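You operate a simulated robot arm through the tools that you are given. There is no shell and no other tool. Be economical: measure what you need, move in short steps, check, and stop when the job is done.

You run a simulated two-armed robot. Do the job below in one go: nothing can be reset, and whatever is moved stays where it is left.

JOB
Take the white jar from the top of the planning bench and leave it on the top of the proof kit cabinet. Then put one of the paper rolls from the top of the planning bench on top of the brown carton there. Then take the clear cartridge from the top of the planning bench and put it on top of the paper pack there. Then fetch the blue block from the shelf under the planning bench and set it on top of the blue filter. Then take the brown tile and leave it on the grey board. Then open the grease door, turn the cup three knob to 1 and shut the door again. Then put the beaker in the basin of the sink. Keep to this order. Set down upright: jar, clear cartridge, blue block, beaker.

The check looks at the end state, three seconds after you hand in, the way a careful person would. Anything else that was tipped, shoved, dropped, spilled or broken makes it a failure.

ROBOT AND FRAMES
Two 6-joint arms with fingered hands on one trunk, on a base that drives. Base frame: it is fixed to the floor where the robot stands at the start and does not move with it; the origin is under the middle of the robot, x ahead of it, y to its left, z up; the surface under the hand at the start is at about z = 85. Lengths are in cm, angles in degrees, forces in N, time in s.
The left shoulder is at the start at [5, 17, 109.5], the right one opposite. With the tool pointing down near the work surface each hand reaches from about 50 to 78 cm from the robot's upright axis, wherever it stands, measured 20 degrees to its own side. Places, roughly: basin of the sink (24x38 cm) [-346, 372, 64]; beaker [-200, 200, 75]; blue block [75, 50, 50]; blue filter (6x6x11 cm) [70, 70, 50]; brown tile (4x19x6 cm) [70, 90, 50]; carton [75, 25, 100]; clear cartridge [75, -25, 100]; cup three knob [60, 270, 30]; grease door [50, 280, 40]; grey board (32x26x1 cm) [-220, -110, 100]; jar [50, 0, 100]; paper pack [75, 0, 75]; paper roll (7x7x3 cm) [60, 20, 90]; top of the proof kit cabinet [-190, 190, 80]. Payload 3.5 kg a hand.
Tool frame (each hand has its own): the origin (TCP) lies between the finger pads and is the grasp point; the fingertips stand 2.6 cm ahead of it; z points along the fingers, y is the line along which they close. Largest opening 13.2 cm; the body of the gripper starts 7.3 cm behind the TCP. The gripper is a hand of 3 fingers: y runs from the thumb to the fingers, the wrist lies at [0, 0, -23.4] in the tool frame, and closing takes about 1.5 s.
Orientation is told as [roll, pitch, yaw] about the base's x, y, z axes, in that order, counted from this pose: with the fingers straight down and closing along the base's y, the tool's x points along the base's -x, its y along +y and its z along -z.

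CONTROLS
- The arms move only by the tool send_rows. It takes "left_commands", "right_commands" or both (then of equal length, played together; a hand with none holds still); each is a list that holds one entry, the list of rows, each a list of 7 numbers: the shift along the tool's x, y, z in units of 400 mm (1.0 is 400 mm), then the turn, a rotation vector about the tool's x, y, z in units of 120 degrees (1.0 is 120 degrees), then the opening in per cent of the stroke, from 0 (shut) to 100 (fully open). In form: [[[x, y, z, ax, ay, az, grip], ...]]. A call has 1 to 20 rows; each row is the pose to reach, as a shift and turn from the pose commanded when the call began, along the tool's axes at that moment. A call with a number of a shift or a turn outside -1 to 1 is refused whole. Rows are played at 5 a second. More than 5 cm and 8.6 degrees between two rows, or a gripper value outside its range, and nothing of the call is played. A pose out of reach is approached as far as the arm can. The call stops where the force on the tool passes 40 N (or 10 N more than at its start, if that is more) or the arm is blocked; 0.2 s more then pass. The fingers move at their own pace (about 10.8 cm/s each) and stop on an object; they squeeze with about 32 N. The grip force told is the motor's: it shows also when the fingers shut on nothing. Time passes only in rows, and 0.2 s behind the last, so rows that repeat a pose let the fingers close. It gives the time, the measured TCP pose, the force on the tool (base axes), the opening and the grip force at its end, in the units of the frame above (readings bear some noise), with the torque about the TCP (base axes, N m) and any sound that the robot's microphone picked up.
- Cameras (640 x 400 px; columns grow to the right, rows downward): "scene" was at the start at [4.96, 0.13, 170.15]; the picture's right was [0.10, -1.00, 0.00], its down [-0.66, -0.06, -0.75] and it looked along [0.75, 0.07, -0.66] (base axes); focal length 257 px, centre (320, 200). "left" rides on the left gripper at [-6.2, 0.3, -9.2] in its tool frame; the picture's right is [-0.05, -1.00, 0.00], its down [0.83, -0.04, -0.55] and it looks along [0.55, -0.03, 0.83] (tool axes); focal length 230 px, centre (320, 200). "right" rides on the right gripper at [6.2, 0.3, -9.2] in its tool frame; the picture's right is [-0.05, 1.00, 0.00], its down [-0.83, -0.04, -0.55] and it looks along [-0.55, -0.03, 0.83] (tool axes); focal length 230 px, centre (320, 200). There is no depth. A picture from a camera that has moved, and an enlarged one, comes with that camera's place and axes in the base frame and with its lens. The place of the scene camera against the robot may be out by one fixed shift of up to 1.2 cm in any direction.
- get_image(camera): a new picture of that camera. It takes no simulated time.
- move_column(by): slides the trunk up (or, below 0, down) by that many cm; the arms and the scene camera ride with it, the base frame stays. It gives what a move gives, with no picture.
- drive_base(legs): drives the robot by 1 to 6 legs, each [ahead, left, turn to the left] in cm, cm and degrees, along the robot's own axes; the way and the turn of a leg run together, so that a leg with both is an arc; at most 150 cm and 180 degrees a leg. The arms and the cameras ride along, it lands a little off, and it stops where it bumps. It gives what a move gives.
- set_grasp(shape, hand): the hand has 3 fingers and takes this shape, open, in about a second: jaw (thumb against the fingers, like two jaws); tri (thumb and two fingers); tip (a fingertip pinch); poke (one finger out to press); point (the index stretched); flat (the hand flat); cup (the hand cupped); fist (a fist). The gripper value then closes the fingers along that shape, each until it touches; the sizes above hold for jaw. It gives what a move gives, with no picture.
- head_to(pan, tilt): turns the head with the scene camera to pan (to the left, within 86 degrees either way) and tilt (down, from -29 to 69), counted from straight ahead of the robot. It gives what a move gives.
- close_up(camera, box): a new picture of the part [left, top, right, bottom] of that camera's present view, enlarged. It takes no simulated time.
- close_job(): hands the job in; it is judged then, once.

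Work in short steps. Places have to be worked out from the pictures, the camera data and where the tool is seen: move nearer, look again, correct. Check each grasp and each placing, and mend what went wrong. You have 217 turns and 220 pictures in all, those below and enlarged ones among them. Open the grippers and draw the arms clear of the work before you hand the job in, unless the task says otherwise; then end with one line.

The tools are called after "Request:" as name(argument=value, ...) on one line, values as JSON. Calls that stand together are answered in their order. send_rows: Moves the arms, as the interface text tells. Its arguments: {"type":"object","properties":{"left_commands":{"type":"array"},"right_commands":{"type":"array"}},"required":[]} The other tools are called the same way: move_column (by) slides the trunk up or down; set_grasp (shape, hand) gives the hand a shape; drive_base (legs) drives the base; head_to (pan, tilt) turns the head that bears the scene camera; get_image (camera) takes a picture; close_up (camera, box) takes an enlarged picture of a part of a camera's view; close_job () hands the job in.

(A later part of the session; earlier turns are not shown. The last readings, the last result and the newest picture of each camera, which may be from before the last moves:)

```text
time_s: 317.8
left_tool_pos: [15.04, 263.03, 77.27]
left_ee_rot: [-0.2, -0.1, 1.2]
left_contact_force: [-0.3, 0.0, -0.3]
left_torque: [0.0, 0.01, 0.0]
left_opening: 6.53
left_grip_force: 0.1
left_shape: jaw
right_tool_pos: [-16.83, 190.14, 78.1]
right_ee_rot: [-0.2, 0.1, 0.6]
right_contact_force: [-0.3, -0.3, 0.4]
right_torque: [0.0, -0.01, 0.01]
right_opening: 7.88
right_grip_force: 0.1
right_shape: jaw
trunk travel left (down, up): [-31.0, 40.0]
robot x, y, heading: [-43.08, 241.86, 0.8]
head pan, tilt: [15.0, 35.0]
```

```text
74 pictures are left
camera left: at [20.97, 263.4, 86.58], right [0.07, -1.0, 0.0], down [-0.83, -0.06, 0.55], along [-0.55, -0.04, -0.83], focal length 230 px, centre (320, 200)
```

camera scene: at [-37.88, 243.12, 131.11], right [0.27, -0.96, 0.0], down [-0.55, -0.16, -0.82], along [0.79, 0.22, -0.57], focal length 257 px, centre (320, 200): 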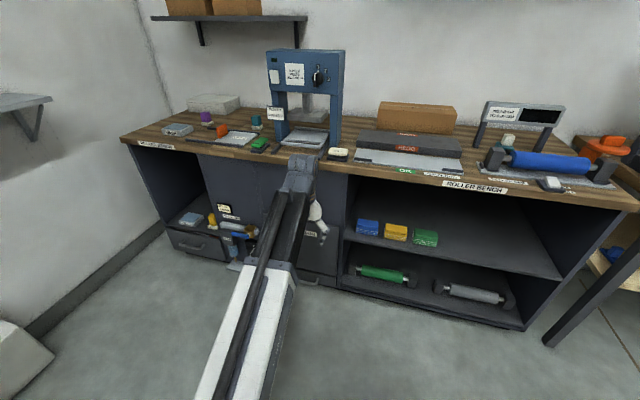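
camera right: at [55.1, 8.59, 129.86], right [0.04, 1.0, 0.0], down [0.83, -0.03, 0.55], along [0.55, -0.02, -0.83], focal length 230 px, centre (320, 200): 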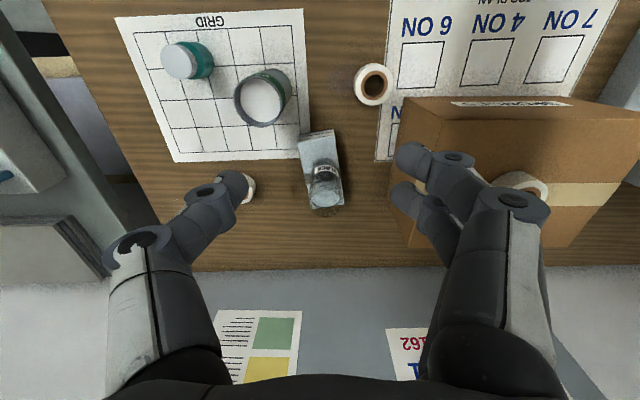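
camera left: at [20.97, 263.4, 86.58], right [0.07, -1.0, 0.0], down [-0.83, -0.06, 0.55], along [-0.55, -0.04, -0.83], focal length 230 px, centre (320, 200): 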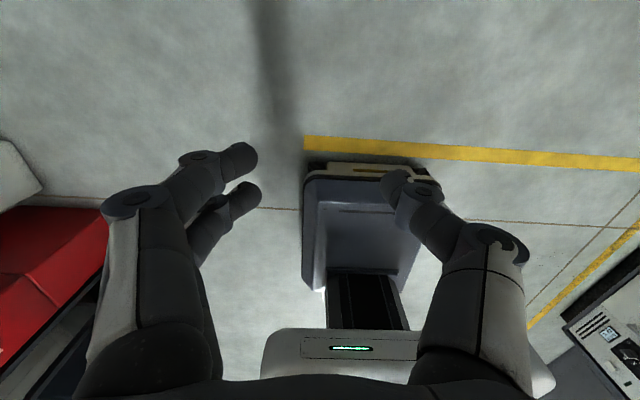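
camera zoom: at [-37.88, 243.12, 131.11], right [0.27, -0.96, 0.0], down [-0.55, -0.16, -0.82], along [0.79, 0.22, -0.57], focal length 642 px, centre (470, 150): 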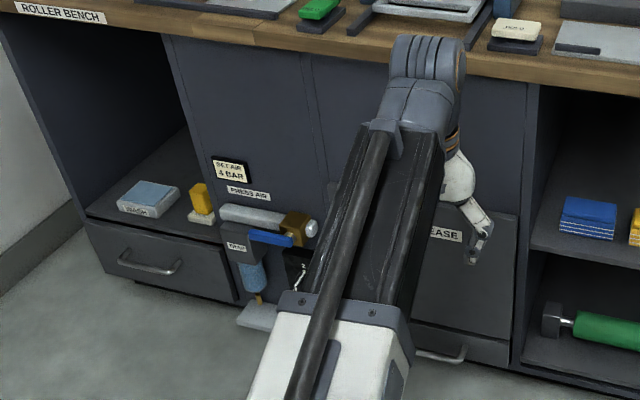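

The door "GREASE" is at y≈257–282, z≈21–58, hidden by my arm. Strafe left so the arm clears the view.

Request:
drive_base(legs=[[0, 40, 0]])

Request:
head_to(pan=-10, tilt=40)

Request:
get_image(camera="scene")

Request:
close_up(camera="scene", box=[240, 150, 440, 300])

```text
time_s: 320.4
left_tool_pos: [14.26, 303.5, 77.23]
left_ee_rot: [-0.3, -0.1, 1.1]
left_contact_force: [-0.3, -0.1, 0.1]
left_torque: [0.0, -0.06, 0.0]
left_opening: 6.51
left_grip_force: 0.1
left_shape: jaw
right_tool_pos: [-17.19, 230.39, 78.13]
right_ee_rot: [-0.2, 0.1, 0.9]
right_contact_force: [-0.2, 0.1, 0.0]
right_torque: [-0.02, -0.01, -0.01]
right_opening: 7.87
right_grip_force: 0.1
right_shape: jaw
trunk travel left (down, up): [-31.0, 40.0]
robot x, y, heading: [-43.84, 281.85, 1.2]
head pan, tilt: [15.0, 35.0]
```

```text
time_s: 321.2
left_tool_pos: [14.19, 303.35, 77.09]
left_ee_rot: [-0.1, -0.1, 1.3]
left_contact_force: [-0.1, -0.8, 0.1]
left_torque: [0.0, -0.02, 0.03]
left_opening: 6.54
left_grip_force: 0.1
left_shape: jaw
right_tool_pos: [-17.25, 230.53, 78.14]
right_ee_rot: [-0.2, 0.1, 0.9]
right_contact_force: [-0.2, 0.1, 0.7]
right_torque: [0.0, -0.01, -0.01]
right_opening: 7.88
right_grip_force: 0.0
right_shape: jaw
trunk travel left (down, up): [-31.0, 40.0]
robot x, y, heading: [-43.12, 281.59, 0.8]
head pan, tilt: [-10.0, 40.0]
```

```text
73 pictures are left
camera scene: at [-38.54, 279.73, 130.35], right [-0.16, -0.99, 0.0], down [-0.63, 0.1, -0.77], along [0.76, -0.12, -0.64], focal length 257 px, centre (320, 200)
```

scene: 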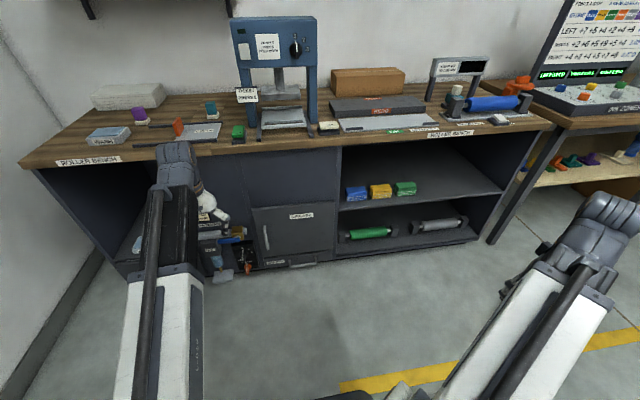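

```text
2.67 times, centred on (340, 225) of scene
camera zoom: at [-38.54, 279.73, 130.35], right [-0.16, -0.99, 0.0], down [-0.63, 0.1, -0.77], along [0.76, -0.12, -0.64], focal length 685 px, centre (267, 133)
```

zoom: 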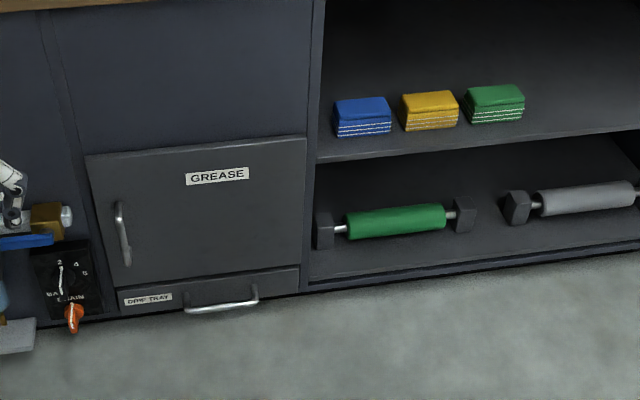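

Handle: vertical bar on the door's left at ≈[46,293,39]; hinge on the right at y≈259. Lower the trunk 25 and tilt the left hand forward to a pre-grasp in front of the handle.

Request:
move_column(by=-25)

Request:
send_rows(left_commands=[[[-0.045, -0.026, 0.0275, 0, -0.0667, 0, 60], [-0.09, -0.052, 0.055, 0, -0.1333, 0, 60], [-0.135, -0.078, 0.0825, 0, -0.2, 0, 60], [-0.18, -0.104, 0.11, 0, -0.2667, 0, 60], [-0.225, -0.13, 0.1375, 0, -0.3333, 0, 60], [-0.27, -0.156, 0.165, 0, -0.4, 0, 60], [-0.315, -0.182, 0.1925, 0, -0.4667, 0, 60], [-0.36, -0.208, 0.22, 0, -0.5333, 0, 60], [-0.405, -0.234, 0.2475, 0, -0.6, 0, 60], [-0.45, -0.26, 0.275, 0, -0.6667, 0, 60], [-0.45, -0.26, 0.275, 0, -0.6667, 0, 60]]])

Request:
get_image(camera="left")

Request:
get_image(camera="scene")

```text
time_s: 323.8
left_tool_pos: [14.21, 303.52, 52.32]
left_ee_rot: [-0.2, 0.0, 1.2]
left_contact_force: [0.4, -0.2, -0.6]
left_torque: [0.02, 0.01, 0.02]
left_opening: 6.54
left_grip_force: 0.1
left_shape: jaw
right_tool_pos: [-17.29, 230.5, 53.15]
right_ee_rot: [-0.2, 0.0, 0.7]
right_contact_force: [0.8, 0.1, 0.0]
right_torque: [0.01, -0.02, 0.06]
right_opening: 7.86
right_grip_force: 0.1
right_shape: jaw
trunk travel left (down, up): [-6.0, 65.0]
robot x, y, heading: [-43.46, 281.36, 0.9]
head pan, tilt: [-10.0, 40.0]
```

```text
time_s: 326.2
left_tool_pos: [32.3, 292.88, 41.86]
left_ee_rot: [-1.8, -76.0, 0.8]
left_contact_force: [-0.2, 0.3, -0.3]
left_torque: [-0.02, -0.03, 0.01]
left_opening: 7.87
left_grip_force: 0.0
left_shape: jaw
left hand out of reach, approached as far as the arm can: row 10, 11
right_tool_pos: [-17.29, 230.48, 53.1]
right_ee_rot: [-0.2, 0.2, 0.8]
right_contact_force: [-0.8, 0.1, 0.9]
right_torque: [0.03, -0.01, -0.04]
right_opening: 7.9
right_grip_force: 0.1
right_shape: jaw
trunk travel left (down, up): [-6.0, 65.0]
robot x, y, heading: [-43.48, 281.93, 1.1]
head pan, tilt: [-10.0, 40.0]
```

```text
71 pictures are left
camera left: at [24.79, 293.32, 50.09], right [0.0, -1.0, 0.06], down [-0.74, -0.04, -0.67], along [0.67, -0.04, -0.74], focal length 230 px, centre (320, 200)
```

left: 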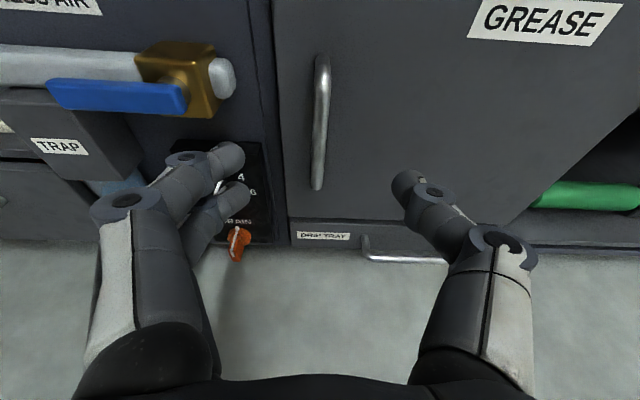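

```text
70 pictures are left
camera scene: at [-38.54, 279.73, 105.35], right [-0.16, -0.99, 0.0], down [-0.63, 0.1, -0.77], along [0.76, -0.12, -0.64], focal length 257 px, centre (320, 200)
```

scene: 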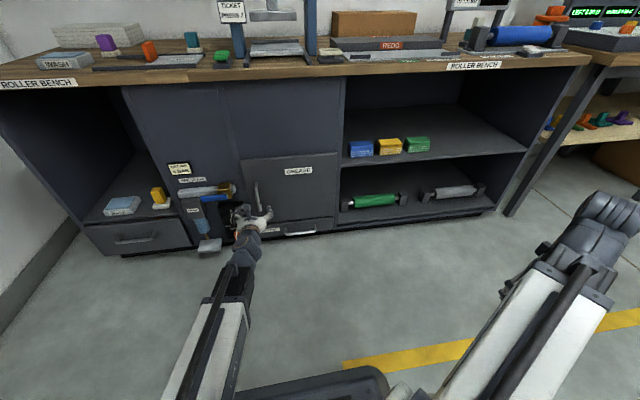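

Handle at ≈[46,292.6, z 29–44], well aligned. Advance with a narrower opening.

Request:
send_rows(left_commands=[[[0.002, -0.002, 0.08, 0, 0, 0, 42], [0.005, -0.004, 0.16, 0, 0, 0, 42], [0.007, -0.007, 0.24, 0, 0, 0, 42], [0.009, -0.007, 0.31, 0, 0, 0, 42], [0.009, -0.007, 0.31, 0, 0, 0, 42]]])

Request:
get_image(camera="left")

```text
time_s: 327.4
left_tool_pos: [45.12, 293.52, 40.9]
left_ee_rot: [-0.2, -78.1, 1.2]
left_contact_force: [-0.1, 0.1, -0.1]
left_torque: [0.0, 0.03, 0.02]
left_opening: 5.62
left_grip_force: 0.0
left_shape: jaw
left hand out of reach, approached as far as the arm can: row 1, 2, 3, 4, 5
right_tool_pos: [-17.27, 230.49, 53.14]
right_ee_rot: [-0.1, 0.0, 0.8]
right_contact_force: [0.2, 0.0, 0.6]
right_torque: [0.06, 0.02, -0.02]
right_opening: 7.86
right_grip_force: 0.1
right_shape: jaw
trunk travel left (down, up): [-6.0, 65.0]
robot x, y, heading: [-43.3, 281.58, 1.0]
head pan, tilt: [-10.0, 40.0]
```

```text
69 pictures are left
camera left: at [37.22, 293.68, 48.91], right [0.03, -1.0, 0.05], down [-0.71, -0.06, -0.7], along [0.7, -0.02, -0.71], focal length 230 px, centre (320, 200)
```

left: 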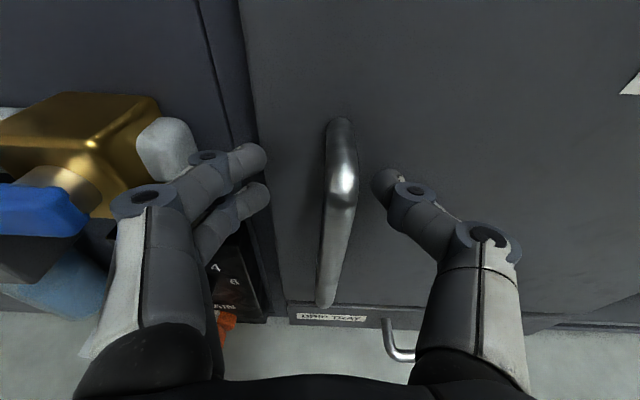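

Handle is between the fingers (slightly right). Shift right 1 cm and close.

Request:
send_rows(left_commands=[[[0, -0.014, 0, 0, 0, 0, 42], [0, -0.027, 0, 0, 0, 0, 42], [0, -0.027, 0, 0, 0, 0, 0], [0, -0.027, 0, 0, 0, 0, 0], [0, -0.027, 0, 0, 0, 0, 0], [0, -0.027, 0, 0, 0, 0, 0], [0, -0.027, 0, 0, 0, 0, 0]]])

Request:
get_image(camera="left")

```text
time_s: 329.0
left_tool_pos: [45.21, 292.41, 40.91]
left_ee_rot: [-0.2, -78.1, 1.1]
left_contact_force: [2.2, -7.4, -0.6]
left_torque: [0.02, 0.01, 0.06]
left_opening: 0.0
left_grip_force: 32.3
left_shape: jaw
left hand out of reach, approached as far as the arm can: row 1, 2
right_tool_pos: [-17.33, 230.41, 53.18]
right_ee_rot: [-0.2, 0.1, 0.9]
right_contact_force: [-0.3, 0.2, -0.7]
right_torque: [-0.01, -0.02, -0.01]
right_opening: 7.86
right_grip_force: 0.2
right_shape: jaw
trunk travel left (down, up): [-6.0, 65.0]
robot x, y, heading: [-43.34, 281.88, 0.9]
head pan, tilt: [-10.0, 40.0]
```

```text
68 pictures are left
camera left: at [37.34, 292.53, 48.92], right [0.03, -1.0, 0.05], down [-0.71, -0.05, -0.7], along [0.7, -0.02, -0.71], focal length 230 px, centre (320, 200)
```

left: 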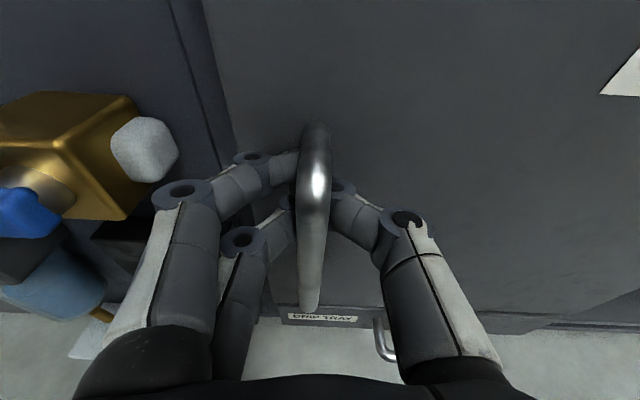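

The fingers closed behind the bar (hooked around it). Pull along the door's arc with the arm.

Request:
send_rows(left_commands=[[[0.012, -0.0025, -0.056, 0, 0, 0, 0], [0.024, -0.0075, -0.1125, 0, 0, 0, 0], [0.036, -0.019, -0.169, 0, 0, 0, 0], [0.047, -0.0325, -0.2225, 0, 0, 0, 0], [0.059, -0.051, -0.276, 0, 0, 0, 0], [0.07, -0.0725, -0.3276, 0, 0, 0, 0], [0.081, -0.0975, -0.379, 0, 0, 0, 0], [0.091, -0.125, -0.428, 0, 0, 0, 0]]])

Request:
get_image(camera="left")

Request:
get_image(camera="scene")

```text
time_s: 329.9
left_tool_pos: [38.0, 291.11, 41.24]
left_ee_rot: [-0.6, -77.1, 1.2]
left_contact_force: [3.9, -8.0, -19.2]
left_torque: [-0.18, 0.07, 0.54]
left_opening: 0.03
left_grip_force: 32.1
left_shape: jaw
left hand out of reach, approached as far as the arm can: row 1, 2, 3, 4
right_tool_pos: [-17.28, 230.41, 53.07]
right_ee_rot: [-0.2, 0.2, 0.7]
right_contact_force: [-0.2, -0.5, -1.0]
right_torque: [0.0, -0.01, -0.01]
right_opening: 7.87
right_grip_force: 0.1
right_shape: jaw
trunk travel left (down, up): [-6.0, 65.0]
robot x, y, heading: [-43.63, 282.12, 0.5]
head pan, tilt: [-10.0, 40.0]
stopped in row 4 (left hand): the force on the tool passed its limit at 50 N (the readings are from after the stop); the commanded pose is now the measured one
```

```text
67 pictures are left
camera left: at [30.25, 291.33, 49.37], right [0.02, -1.0, 0.05], down [-0.72, -0.05, -0.69], along [0.69, -0.02, -0.72], focal length 230 px, centre (320, 200)
```

left: 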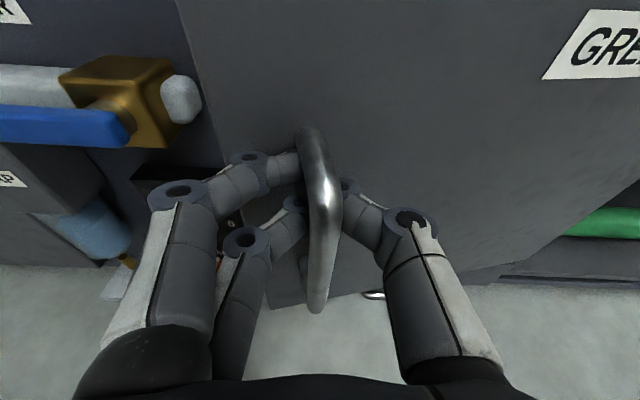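

```text
66 pictures are left
camera scene: at [-38.38, 279.68, 105.34], right [-0.16, -0.99, 0.0], down [-0.64, 0.1, -0.77], along [0.76, -0.12, -0.64], focal length 257 px, centre (320, 200)
```

scene: 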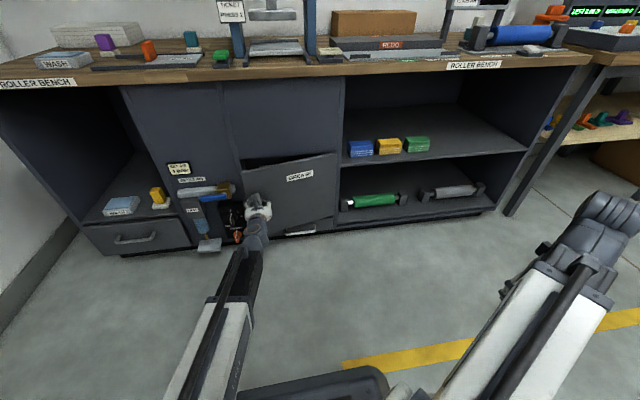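

Door is ajar (~12°). The arm is at its reach edge, so I pull further using the base in small arc steps.

Request:
drive_base(legs=[[-6.9, -2.3, 0], [-7.4, -4.7, 0]])

Request:
get_image(camera="left")

Request:
get_image(camera="scene")

```text
time_s: 331.0
left_tool_pos: [32.26, 288.69, 41.18]
left_ee_rot: [-1.8, -77.1, 2.0]
left_contact_force: [7.9, -6.4, -7.1]
left_torque: [-0.36, -0.04, 1.28]
left_opening: 0.0
left_grip_force: 32.0
left_shape: jaw
right_tool_pos: [-23.1, 228.46, 53.05]
right_ee_rot: [-0.2, 0.1, 0.7]
right_contact_force: [-0.9, 0.0, 0.6]
right_torque: [-0.01, -0.04, 0.02]
right_opening: 7.9
right_grip_force: 0.2
right_shape: jaw
trunk travel left (down, up): [-6.0, 65.0]
robot x, y, heading: [-49.3, 279.49, 0.8]
head pan, tilt: [-10.0, 40.0]
stopped in leg 1: the force on the tool passed its limit at 42 N (the readings are from after the stop); the commanded pose is now the measured one
```

```text
65 pictures are left
camera left: at [24.49, 288.92, 49.31], right [0.02, -1.0, 0.06], down [-0.73, -0.05, -0.69], along [0.69, -0.03, -0.73], focal length 230 px, centre (320, 200)
```

left: 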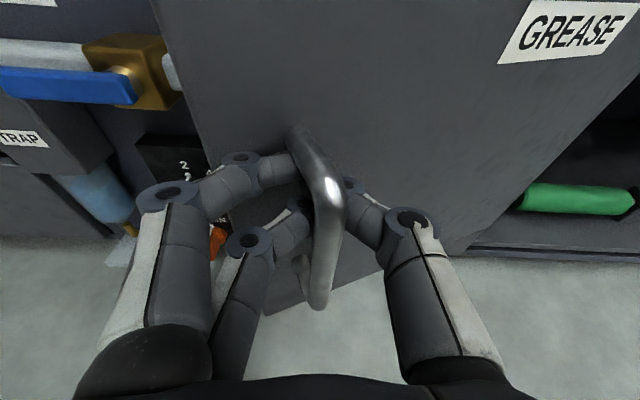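

```text
64 pictures are left
camera scene: at [-44.25, 277.6, 105.37], right [-0.16, -0.99, 0.0], down [-0.64, 0.1, -0.77], along [0.76, -0.12, -0.64], focal length 257 px, centre (320, 200)
```

scene: 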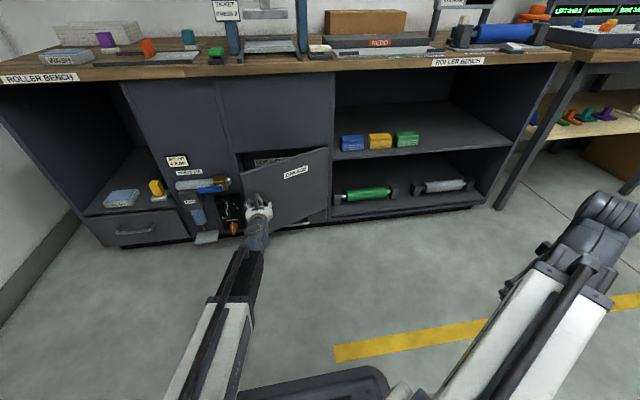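

Door ~22° open. Rotate the hand with the door by +20° yaw to relieve the twist.

Request:
send_rows(left_commands=[[[0, 0, 0, -0.054, 0, -0.0125, 0], [0, 0, 0, -0.108, 0, -0.025, 0], [0, 0, 0, -0.162, 0, -0.0375, 0], [0, 0, 0, -0.162, 0, -0.0375, 0]]])

Request:
drive_base(legs=[[-6, -3.3, 0]])

Request:
get_image(camera="left")

```text
time_s: 331.5
left_tool_pos: [32.34, 288.64, 41.14]
left_ee_rot: [-1.4, -75.8, 9.9]
left_contact_force: [3.8, -5.7, -20.5]
left_torque: [-0.21, 0.02, 0.5]
left_opening: 0.02
left_grip_force: 31.8
left_shape: jaw
left hand out of reach, approached as far as the arm can: row 1, 2
right_tool_pos: [-23.1, 228.17, 53.16]
right_ee_rot: [-0.2, 0.2, 0.7]
right_contact_force: [-0.1, -0.2, 0.4]
right_torque: [0.0, 0.01, 0.03]
right_opening: 7.92
right_grip_force: 0.1
right_shape: jaw
trunk travel left (down, up): [-6.0, 65.0]
robot x, y, heading: [-49.51, 279.75, 0.7]
head pan, tilt: [-10.0, 40.0]
stopped in row 2 (left hand): the force on the tool passed its limit at 47 N (the readings are from after the stop); the commanded pose is now the measured one
```

```text
time_s: 332.6
left_tool_pos: [26.55, 284.87, 41.33]
left_ee_rot: [-2.5, -75.7, 10.7]
left_contact_force: [9.9, -5.2, -7.0]
left_torque: [-0.39, -0.17, 1.56]
left_opening: 0.0
left_grip_force: 32.3
left_shape: jaw
right_tool_pos: [-29.16, 224.9, 53.12]
right_ee_rot: [-0.1, 0.2, 0.4]
right_contact_force: [-0.2, -0.2, 0.4]
right_torque: [0.02, 0.0, -0.06]
right_opening: 7.88
right_grip_force: 0.1
right_shape: jaw
trunk travel left (down, up): [-6.0, 65.0]
robot x, y, heading: [-55.18, 276.15, 0.6]
head pan, tilt: [-10.0, 40.0]
stopped in leg 1: the force on the tool passed its limit at 42 N (the readings are from after the stop); the commanded pose is now the measured one
```

```text
63 pictures are left
camera left: at [19.13, 284.11, 49.53], right [0.16, -0.99, 0.06], down [-0.73, -0.16, -0.67], along [0.67, 0.06, -0.74], focal length 230 px, centre (320, 200)
```

left: 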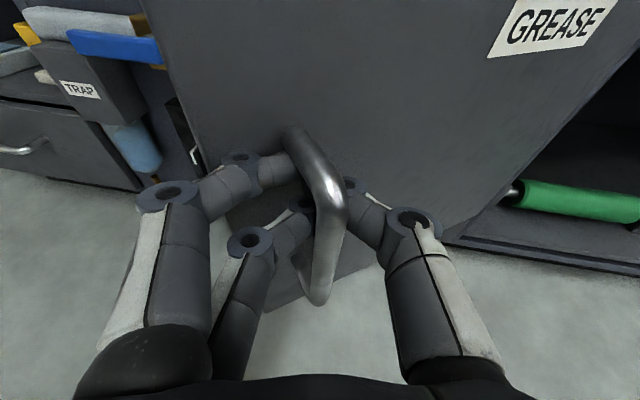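

Door ~35° open. Release the handle and back off 12 cm.

Request:
send_rows(left_commands=[[[0, 0, 0, 0, 0, 0, 60], [0, 0, 0, 0, 0, 0, 60], [0, 0, 0, 0, 0, 0, 60], [0, 0, 0, 0, 0, 0, 60]]])

Request:
drive_base(legs=[[-10, 1, 0]])

Request:
get_image(camera="scene")

Request:
get_image(camera="left")

```text
time_s: 333.6
left_tool_pos: [26.52, 284.97, 41.3]
left_ee_rot: [-2.0, -75.9, 10.3]
left_contact_force: [1.0, 0.0, 0.5]
left_torque: [0.02, 0.02, -0.02]
left_opening: 7.88
left_grip_force: 0.1
left_shape: jaw
right_tool_pos: [-29.25, 224.94, 53.17]
right_ee_rot: [-0.1, 0.1, 0.5]
right_contact_force: [-0.4, 0.6, -0.2]
right_torque: [-0.01, -0.01, 0.03]
right_opening: 7.88
right_grip_force: 0.1
right_shape: jaw
trunk travel left (down, up): [-6.0, 65.0]
robot x, y, heading: [-55.23, 276.52, 0.6]
head pan, tilt: [-10.0, 40.0]
```

```text
time_s: 334.8
left_tool_pos: [16.64, 285.66, 41.38]
left_ee_rot: [-2.2, -75.7, 10.3]
left_contact_force: [0.7, -0.3, 0.3]
left_torque: [0.02, 0.05, 0.04]
left_opening: 7.86
left_grip_force: 0.1
left_shape: jaw
right_tool_pos: [-39.29, 225.64, 53.13]
right_ee_rot: [-0.2, 0.1, 0.2]
right_contact_force: [-0.4, -0.5, 0.4]
right_torque: [0.03, -0.02, 0.04]
right_opening: 7.88
right_grip_force: 0.1
right_shape: jaw
trunk travel left (down, up): [-6.0, 65.0]
robot x, y, heading: [-65.26, 277.07, 0.4]
head pan, tilt: [-10.0, 40.0]
```

```text
62 pictures are left
camera scene: at [-60.1, 275.14, 105.35], right [-0.17, -0.99, 0.0], down [-0.63, 0.11, -0.77], along [0.76, -0.13, -0.64], focal length 257 px, centre (320, 200)
```

scene: 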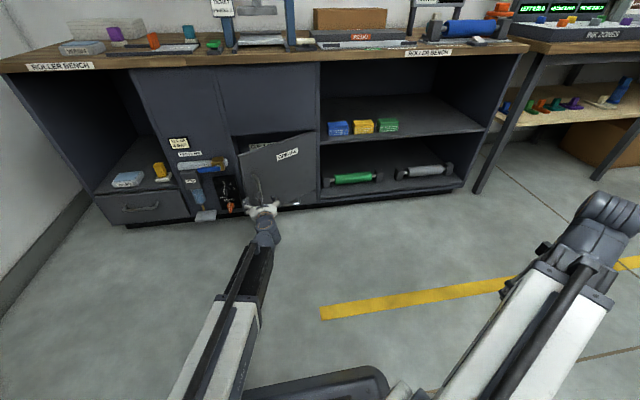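

```text
61 pictures are left
camera left: at [9.13, 284.88, 49.65], right [0.16, -0.99, 0.06], down [-0.73, -0.16, -0.67], along [0.67, 0.06, -0.74], focal length 230 px, centre (320, 200)
```

left: 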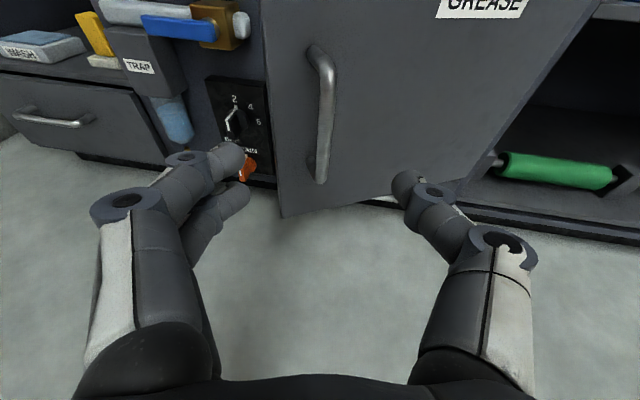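

Door stays. Close the fingers, go around its free edge, and sweep it open from inside by strafing right.

Request:
send_rows(left_commands=[[[0, 0, 0, 0, 0, 0, 0], [0, 0, 0, 0, 0, 0, 0], [0, 0, 0, 0, 0, 0, 0], [0, 0, 0, 0, 0, 0, 0]]])

Request:
drive_base(legs=[[0, 17, 0], [13.5, 0, 0], [0, -20, 0]])

Request:
get_image(camera="scene")

Request:
get_image(camera="left")

```text
time_s: 335.8
left_tool_pos: [16.56, 285.61, 41.43]
left_ee_rot: [-2.2, -75.8, 10.3]
left_contact_force: [-0.9, 0.7, -0.3]
left_torque: [0.01, -0.03, 0.02]
left_opening: 0.0
left_grip_force: 32.1
left_shape: jaw
right_tool_pos: [-39.33, 225.88, 53.16]
right_ee_rot: [-0.3, 0.1, 0.3]
right_contact_force: [0.9, -0.1, 0.6]
right_torque: [0.0, 0.01, -0.06]
right_opening: 7.85
right_grip_force: 0.1
right_shape: jaw
trunk travel left (down, up): [-6.0, 65.0]
robot x, y, heading: [-65.25, 277.34, 0.2]
head pan, tilt: [-10.0, 40.0]
```

```text
time_s: 339.0
left_tool_pos: [29.9, 294.09, 41.32]
left_ee_rot: [-0.7, -75.7, 11.2]
left_contact_force: [-2.8, 7.6, 0.8]
left_torque: [0.03, 0.03, 0.12]
left_opening: 0.0
left_grip_force: 32.4
left_shape: jaw
right_tool_pos: [-25.85, 232.28, 53.12]
right_ee_rot: [-0.2, 0.0, 0.3]
right_contact_force: [-0.2, -0.2, 0.7]
right_torque: [0.01, 0.03, 0.0]
right_opening: 7.9
right_grip_force: 0.2
right_shape: jaw
trunk travel left (down, up): [-6.0, 65.0]
robot x, y, heading: [-51.73, 284.02, 0.5]
head pan, tilt: [-10.0, 40.0]
stopped in leg 3: the force on the tool passed its limit at 55 N (the readings are from after the stop); the commanded pose is now the measured one
```

```text
60 pictures are left
camera scene: at [-46.75, 281.77, 105.35], right [-0.17, -0.99, 0.0], down [-0.63, 0.11, -0.77], along [0.76, -0.13, -0.64], focal length 257 px, centre (320, 200)
```

scene: 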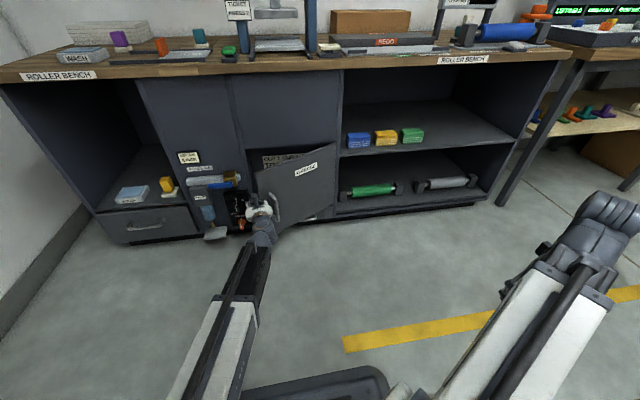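

```text
59 pictures are left
camera left: at [22.44, 293.07, 49.66], right [0.19, -0.98, 0.05], down [-0.72, -0.18, -0.67], along [0.66, 0.09, -0.74], focal length 230 px, centre (320, 200)
```

left: 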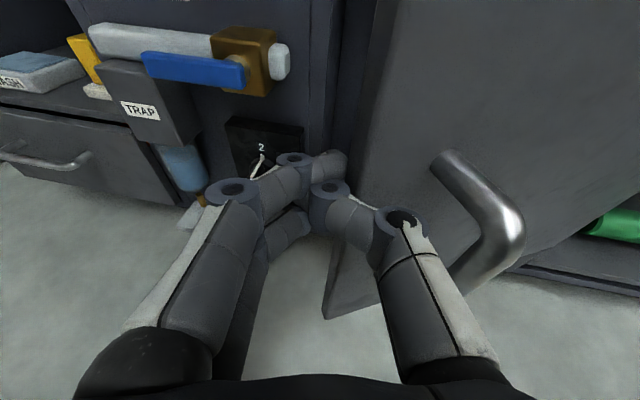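

The knuckle met the door's edge. I step left and yaw the hand −50° so the fingertips can hook behind the door edge.

Request:
drive_base(legs=[[0, 5, 0]])

Request:
send_rows(left_commands=[[[0, 0, 0, 0.067, 0, 0.0167, 0], [0, 0, 0, 0.135, 0, 0.033, 0], [0, 0, 0, 0.202, 0, 0.05, 0], [0, 0, 0, 0.269, 0, 0.067, 0], [0, 0, 0, 0.337, 0, 0.083, 0], [0, 0, 0, 0.404, 0, 0.1, 0], [0, 0, 0, 0.404, 0, 0.1, 0]]])

Request:
get_image(camera="left")

```text
time_s: 339.9
left_tool_pos: [29.88, 298.85, 41.28]
left_ee_rot: [-1.0, -75.7, 11.0]
left_contact_force: [0.0, -0.3, 0.2]
left_torque: [0.01, 0.03, 0.01]
left_opening: 0.0
left_grip_force: 32.0
left_shape: jaw
right_tool_pos: [-25.88, 237.4, 53.12]
right_ee_rot: [-0.2, 0.0, 0.4]
right_contact_force: [-0.5, -0.1, -1.1]
right_torque: [-0.01, 0.0, 0.01]
right_opening: 7.87
right_grip_force: 0.0
right_shape: jaw
trunk travel left (down, up): [-6.0, 65.0]
robot x, y, heading: [-51.66, 288.54, 0.5]
head pan, tilt: [-10.0, 40.0]
```

```text
time_s: 341.5
left_tool_pos: [29.87, 299.03, 41.43]
left_ee_rot: [-1.8, -76.0, -37.9]
left_contact_force: [0.2, -0.3, 0.4]
left_torque: [0.0, 0.01, -0.02]
left_opening: 0.0
left_grip_force: 31.8
left_shape: jaw
left hand out of reach, approached as far as the arm can: row 2, 3, 4
right_tool_pos: [-25.87, 237.46, 53.19]
right_ee_rot: [-0.3, 0.1, 0.4]
right_contact_force: [-0.4, -0.4, 0.4]
right_torque: [-0.04, -0.01, 0.0]
right_opening: 7.88
right_grip_force: 0.0
right_shape: jaw
trunk travel left (down, up): [-6.0, 65.0]
robot x, y, heading: [-51.67, 288.92, 0.6]
head pan, tilt: [-10.0, 40.0]
```

```text
58 pictures are left
camera left: at [24.3, 303.94, 49.63], right [-0.63, -0.77, 0.06], down [-0.6, 0.44, -0.67], along [0.49, -0.46, -0.74], focal length 230 px, centre (320, 200)
```

left: 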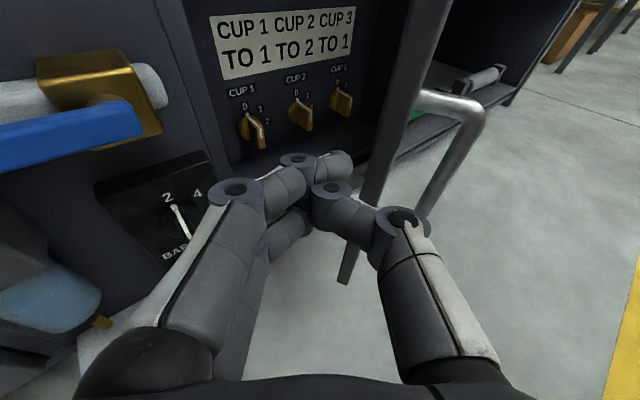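

I can see the three cup knobs inside. Hook the fingertips behind the door edge and sweep it open along its arc with small base legs.

Request:
drive_base(legs=[[3, -6, 0], [-2.1, -2.7, 0], [-7.1, -6.5, 0], [-5.2, -8.2, 0], [-2.9, -9.2, 0]])

Request:
get_image(camera="scene")

Request:
get_image(camera="left")

```text
time_s: 342.6
left_tool_pos: [32.97, 294.43, 41.29]
left_ee_rot: [-1.2, -75.9, -37.3]
left_contact_force: [-0.6, 2.0, 1.0]
left_torque: [-0.01, 0.03, -0.03]
left_opening: 0.01
left_grip_force: 31.1
left_shape: jaw
right_tool_pos: [-22.7, 231.54, 53.24]
right_ee_rot: [-0.2, 0.2, 0.5]
right_contact_force: [0.8, -0.9, -0.2]
right_torque: [0.01, -0.02, 0.03]
right_opening: 7.85
right_grip_force: 0.0
right_shape: jaw
trunk travel left (down, up): [-6.0, 65.0]
robot x, y, heading: [-48.73, 283.41, 0.4]
head pan, tilt: [-10.0, 40.0]
stopped in leg 1: the force on the tool passed its limit at 46 N (the readings are from after the stop); the commanded pose is now the measured one
```

```text
57 pictures are left
camera scene: at [-43.77, 280.88, 105.35], right [-0.16, -0.99, 0.0], down [-0.63, 0.1, -0.77], along [0.76, -0.12, -0.64], focal length 257 px, centre (320, 200)
```

scene: 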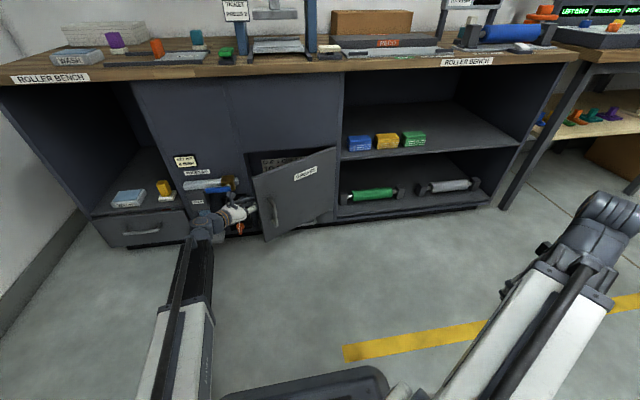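

```text
56 pictures are left
camera left: at [27.26, 299.35, 49.57], right [-0.61, -0.79, 0.06], down [-0.61, 0.42, -0.67], along [0.51, -0.44, -0.74], focal length 230 px, centre (320, 200)
```

left: 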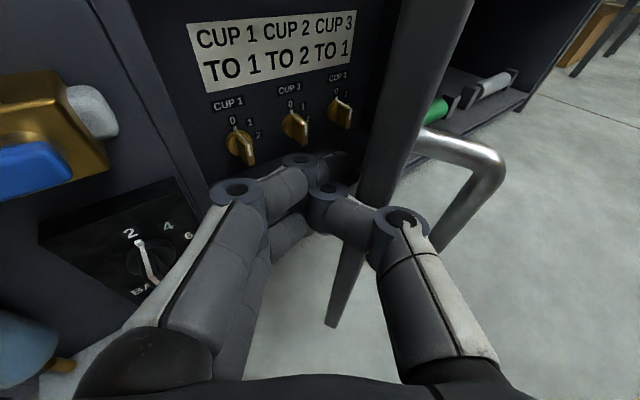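

In contact with the door edge; now sweep outward (−x, −y).

Request:
drive_base(legs=[[-5, -3.2, 0], [-4, -4.5, 0]])

Request:
get_image(camera="left")

```text
time_s: 344.2
left_tool_pos: [23.82, 286.44, 41.33]
left_ee_rot: [-1.3, -75.8, -37.3]
left_contact_force: [-0.2, 0.0, 0.1]
left_torque: [-0.02, 0.01, -0.01]
left_opening: 0.0
left_grip_force: 31.5
left_shape: jaw
right_tool_pos: [-31.82, 223.6, 53.22]
right_ee_rot: [-0.2, 0.1, 0.5]
right_contact_force: [-0.6, 0.2, 0.2]
right_torque: [0.0, 0.0, 0.05]
right_opening: 7.88
right_grip_force: 0.1
right_shape: jaw
trunk travel left (down, up): [-6.0, 65.0]
robot x, y, heading: [-57.73, 275.07, 1.0]
head pan, tilt: [-10.0, 40.0]
```

```text
55 pictures are left
camera left: at [18.25, 291.27, 49.59], right [-0.61, -0.79, 0.06], down [-0.61, 0.42, -0.67], along [0.5, -0.44, -0.74], focal length 230 px, centre (320, 200)
```

left: 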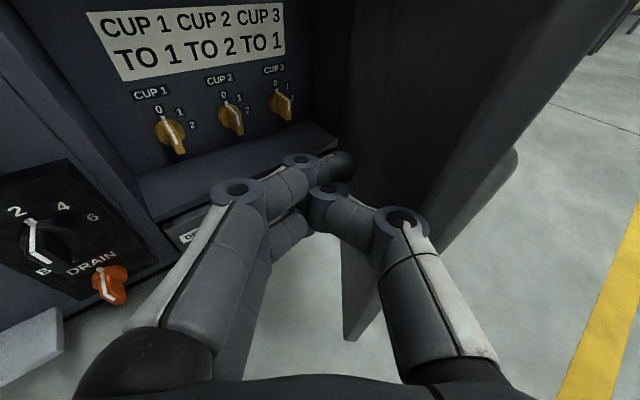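

Works well — the door is opening. Continue the arc.

Request:
drive_base(legs=[[-4, -5.5, 0], [-3, -6.5, 0], [-1.5, -7, 0], [0, -5, 0]])

Request:
get_image(camera="left")

Request:
get_image(camera="scene")

```text
time_s: 346.9
left_tool_pos: [15.57, 261.86, 41.27]
left_ee_rot: [-1.3, -75.9, -37.5]
left_contact_force: [-0.4, 0.7, -0.4]
left_torque: [0.0, 0.01, 0.03]
left_opening: 0.01
left_grip_force: 32.3
left_shape: jaw
right_tool_pos: [-40.2, 199.29, 53.28]
right_ee_rot: [-0.3, 0.0, 0.4]
right_contact_force: [-0.6, -0.2, -0.3]
right_torque: [-0.01, 0.02, 0.01]
right_opening: 7.91
right_grip_force: 0.1
right_shape: jaw
trunk travel left (down, up): [-6.0, 65.0]
robot x, y, heading: [-66.17, 250.37, 0.7]
head pan, tilt: [-10.0, 40.0]
```

```text
54 pictures are left
camera left: at [10.0, 266.84, 49.59], right [-0.61, -0.79, 0.06], down [-0.61, 0.43, -0.67], along [0.5, -0.44, -0.74], focal length 230 px, centre (320, 200)
```

left: 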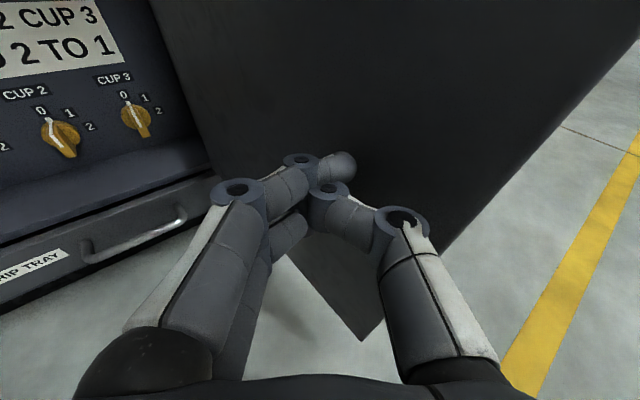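

```text
53 pictures are left
camera scene: at [-61.07, 248.63, 105.35], right [-0.16, -0.99, 0.0], down [-0.63, 0.11, -0.77], along [0.76, -0.13, -0.64], focal length 257 px, centre (320, 200)
```

scene: 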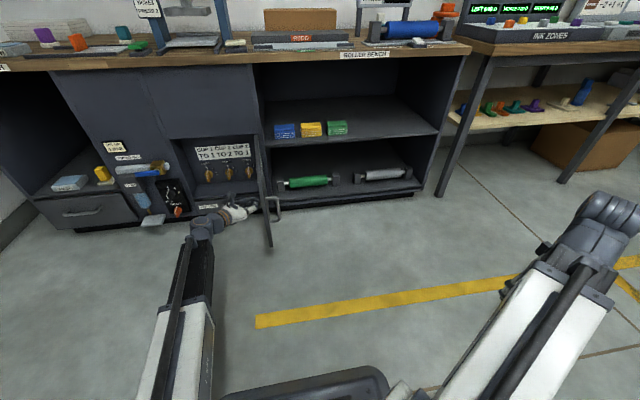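

Door is about 90° open. Zoom on the knobs.

Request:
close_up(camera="left", box=[0, 0, 200, 170])

Request:
close_up(camera="scene", box=[180, 130, 290, 200])

```text
2.35 times, centred on (100, 85) of left
camera zoom: at [10.0, 266.84, 49.59], right [-0.61, -0.79, 0.06], down [-0.61, 0.43, -0.67], along [0.5, -0.44, -0.74], focal length 541 px, centre (838, 471)
```

zoom: 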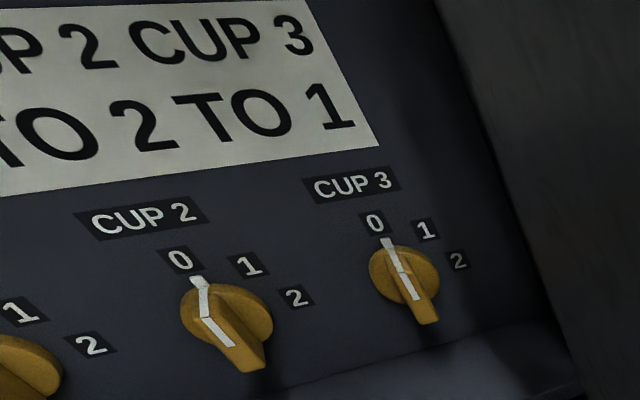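

```text
5.71 times, centred on (235, 165) of scene
camera zoom: at [-61.07, 248.63, 105.35], right [-0.16, -0.99, 0.0], down [-0.63, 0.11, -0.77], along [0.76, -0.13, -0.64], focal length 1467 px, centre (806, 400)
```

zoom: 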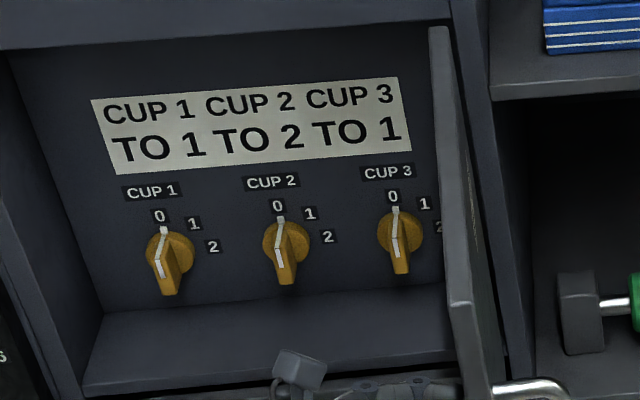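

Cup 3 knob (blade type, pointing to 0; 1 is ~45° clockwise) at roughly [66,269,24]. Step away from the door, un-yaw the hand, lower fully, then open the fingers.

Request:
drive_base(legs=[[-4, 8, 0]])

Request:
send_rows(left_commands=[[[0, 0, 0, -0.0606, 0, -0.0152, 30], [0, 0, 0, -0.1212, 0, -0.0304, 30], [0, 0, 0, -0.1818, 0, -0.0456, 30], [0, 0, 0, -0.2424, 0, -0.0608, 30], [0, 0, 0, -0.303, 0, -0.076, 30], [0, 0, 0, -0.303, 0, -0.076, 30]]])

Request:
move_column(by=-6)

Request:
get_image(camera="left")

```text
time_s: 348.1
left_tool_pos: [11.6, 269.67, 41.32]
left_ee_rot: [-1.3, -75.8, -37.3]
left_contact_force: [-0.1, 0.3, 1.0]
left_torque: [0.03, 0.02, 0.01]
left_opening: 0.01
left_grip_force: 31.9
left_shape: jaw
right_tool_pos: [-44.25, 207.16, 53.27]
right_ee_rot: [-0.2, 0.2, 0.4]
right_contact_force: [-0.1, 0.4, 0.4]
right_torque: [-0.01, 0.03, 0.03]
right_opening: 7.88
right_grip_force: 0.1
right_shape: jaw
trunk travel left (down, up): [-6.0, 65.0]
robot x, y, heading: [-70.25, 258.78, 0.7]
head pan, tilt: [-10.0, 40.0]
```

```text
time_s: 349.4
left_tool_pos: [11.22, 269.92, 40.65]
left_ee_rot: [-0.7, -73.8, -3.5]
left_contact_force: [-0.8, 0.3, 0.1]
left_torque: [-0.01, -0.03, -0.04]
left_opening: 3.93
left_grip_force: 0.0
left_shape: jaw
left hand out of reach, approached as far as the arm can: row 5, 6
right_tool_pos: [-44.21, 207.17, 53.16]
right_ee_rot: [-0.3, 0.3, 0.3]
right_contact_force: [-0.5, 0.1, 0.6]
right_torque: [0.02, 0.01, 0.02]
right_opening: 7.89
right_grip_force: 0.0
right_shape: jaw
trunk travel left (down, up): [-6.0, 65.0]
robot x, y, heading: [-70.32, 258.84, 0.2]
head pan, tilt: [-10.0, 40.0]
```

```text
time_s: 350.4
left_tool_pos: [11.42, 269.9, 34.59]
left_ee_rot: [-0.7, -73.9, -3.8]
left_contact_force: [0.8, 0.6, 0.6]
left_torque: [-0.01, 0.01, 0.02]
left_opening: 3.93
left_grip_force: 0.1
left_shape: jaw
right_tool_pos: [-44.23, 207.2, 47.15]
right_ee_rot: [-0.2, 0.2, 0.4]
right_contact_force: [0.8, 0.2, -0.7]
right_torque: [0.03, -0.03, -0.02]
right_opening: 7.89
right_grip_force: 0.1
right_shape: jaw
trunk travel left (down, up): [0.0, 71.0]
robot x, y, heading: [-70.07, 258.76, 0.3]
head pan, tilt: [-10.0, 40.0]
```

```text
50 pictures are left
camera left: at [4.21, 270.73, 43.13], right [-0.06, -1.0, 0.05], down [-0.77, 0.01, -0.64], along [0.64, -0.08, -0.76], focal length 230 px, centre (320, 200)
```

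left: 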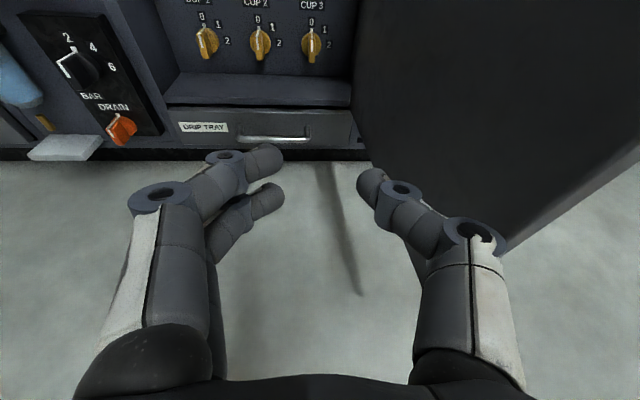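

Refined: knob 3 ≈[57.5,268.4,28]. Lower the hand 6 cm, square its yaw, tilt ~68°, then drive forward 36 cm.

Request:
send_rows(left_commands=[[[0.045, -0.01, 0.013, -0.01, 0.016, -0.003, 30], [0.09, -0.02, 0.026, -0.02, 0.033, -0.006, 30], [0.139, -0.03, 0.04, -0.0305, 0.05, -0.0087, 30], [0.139, -0.03, 0.04, -0.0305, 0.05, -0.0087, 30]]])

Request:
drive_base(legs=[[34, 0, 0]])

Request:
get_image(camera="left")

```text
time_s: 351.4
left_tool_pos: [11.22, 268.72, 28.79]
left_ee_rot: [0.1, -68.0, -0.9]
left_contact_force: [-0.3, 0.3, 0.5]
left_torque: [0.0, 0.01, 0.03]
left_opening: 3.95
left_grip_force: 0.0
left_shape: jaw
right_tool_pos: [-44.24, 207.07, 47.12]
right_ee_rot: [-0.2, 0.1, 0.4]
right_contact_force: [-0.3, 1.0, -0.3]
right_torque: [-0.01, -0.02, -0.03]
right_opening: 7.85
right_grip_force: 0.0
right_shape: jaw
trunk travel left (down, up): [0.0, 71.0]
robot x, y, heading: [-70.2, 258.67, 0.6]
head pan, tilt: [-10.0, 40.0]
```

```text
time_s: 353.7
left_tool_pos: [45.4, 269.45, 28.79]
left_ee_rot: [0.0, -67.9, -0.5]
left_contact_force: [0.0, -0.1, 0.2]
left_torque: [0.03, 0.01, 0.0]
left_opening: 3.97
left_grip_force: 0.2
left_shape: jaw
right_tool_pos: [-9.77, 207.66, 47.2]
right_ee_rot: [-0.3, 0.2, 0.7]
right_contact_force: [-0.2, -0.7, 0.0]
right_torque: [0.01, -0.01, 0.02]
right_opening: 7.9
right_grip_force: 0.0
right_shape: jaw
trunk travel left (down, up): [0.0, 71.0]
robot x, y, heading: [-35.98, 258.9, 0.8]
head pan, tilt: [-10.0, 40.0]
```

```text
49 pictures are left
camera left: at [39.09, 269.86, 38.0], right [0.01, -1.0, 0.05], down [-0.83, -0.04, -0.56], along [0.56, -0.03, -0.83], focal length 230 px, centre (320, 200)
```

left: 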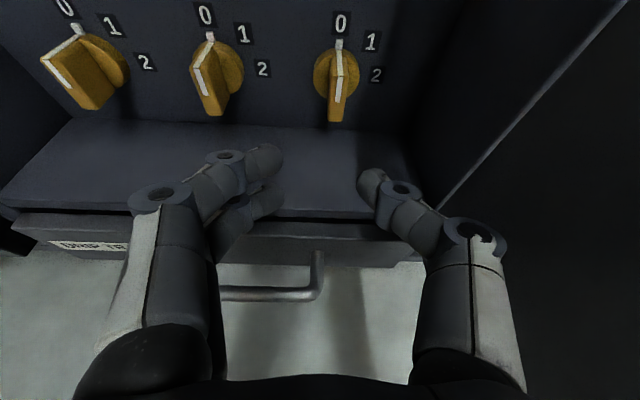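

Knob 3 straight ahead at y≈268.4. Shift right 1 cm and advance 6 cm, then look.

Request:
send_rows(left_commands=[[[-0.018, -0.012, 0.05, 0, 0, 0, 32], [-0.037, -0.025, 0.1, 0, 0, 0, 32], [-0.054, -0.025, 0.141, 0, 0, 0, 32], [-0.054, -0.025, 0.141, 0, 0, 0, 32]]])

Request:
get_image(camera="left")

```text
time_s: 354.7
left_tool_pos: [51.3, 268.32, 28.58]
left_ee_rot: [0.1, -68.0, -0.5]
left_contact_force: [-1.0, 0.8, 0.5]
left_torque: [0.0, 0.02, -0.01]
left_opening: 4.18
left_grip_force: 0.0
left_shape: jaw
right_tool_pos: [-9.81, 207.64, 47.17]
right_ee_rot: [-0.2, 0.2, 0.6]
right_contact_force: [0.0, -0.2, 0.5]
right_torque: [-0.01, 0.01, 0.01]
right_opening: 7.87
right_grip_force: 0.1
right_shape: jaw
trunk travel left (down, up): [0.0, 71.0]
robot x, y, heading: [-35.93, 259.18, 0.8]
head pan, tilt: [-10.0, 40.0]
```

```text
48 pictures are left
camera left: at [45.08, 268.73, 37.83], right [0.01, -1.0, 0.05], down [-0.83, -0.04, -0.56], along [0.56, -0.03, -0.83], focal length 230 px, centre (320, 200)
```

left: 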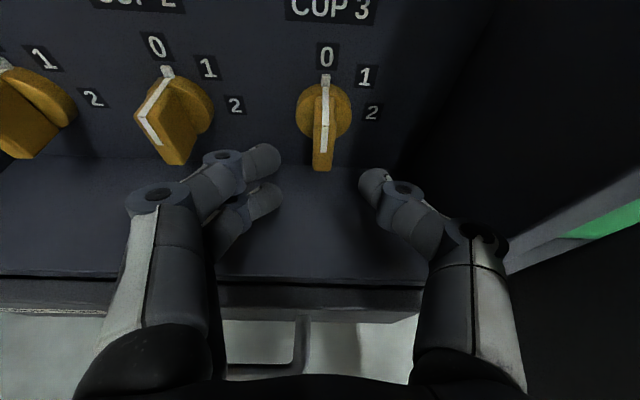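

Knob axis ≈[61,268.1,27], blade from x 56 to 61. Advance to x≈57.3, z≈27.

Request:
send_rows(left_commands=[[[-0.007, -0.002, 0.053, 0, 0, 0, 32], [-0.014, -0.005, 0.106, 0, 0, 0, 32], [-0.021, -0.005, 0.155, 0, 0, 0, 32], [-0.021, -0.005, 0.155, 0, 0, 0, 32]]])

Request:
get_image(camera="left")

```text
time_s: 355.7
left_tool_pos: [57.48, 268.1, 27.09]
left_ee_rot: [0.0, -67.9, -0.5]
left_contact_force: [0.4, -0.6, 0.1]
left_torque: [-0.01, 0.0, 0.0]
left_opening: 4.15
left_grip_force: 0.0
left_shape: jaw
right_tool_pos: [-9.72, 207.65, 47.04]
right_ee_rot: [-0.2, 0.2, 0.7]
right_contact_force: [0.1, 0.8, 0.2]
right_torque: [0.02, -0.01, 0.02]
right_opening: 7.9
right_grip_force: 0.1
right_shape: jaw
trunk travel left (down, up): [0.0, 71.0]
robot x, y, heading: [-35.98, 259.06, 1.0]
head pan, tilt: [-10.0, 40.0]
```

```text
47 pictures are left
camera left: at [51.25, 268.44, 36.28], right [0.01, -1.0, 0.05], down [-0.83, -0.04, -0.56], along [0.56, -0.03, -0.83], focal length 230 px, centre (320, 200)
```

left: 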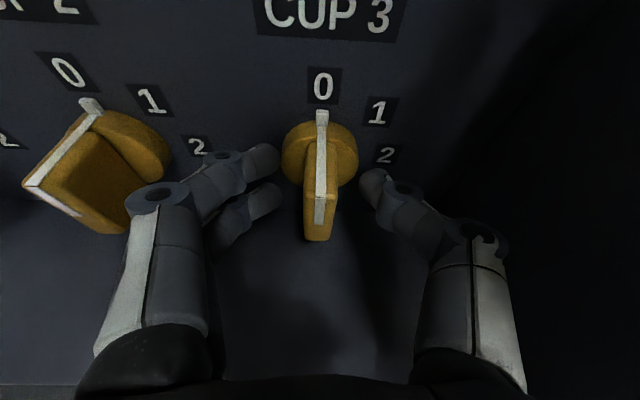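

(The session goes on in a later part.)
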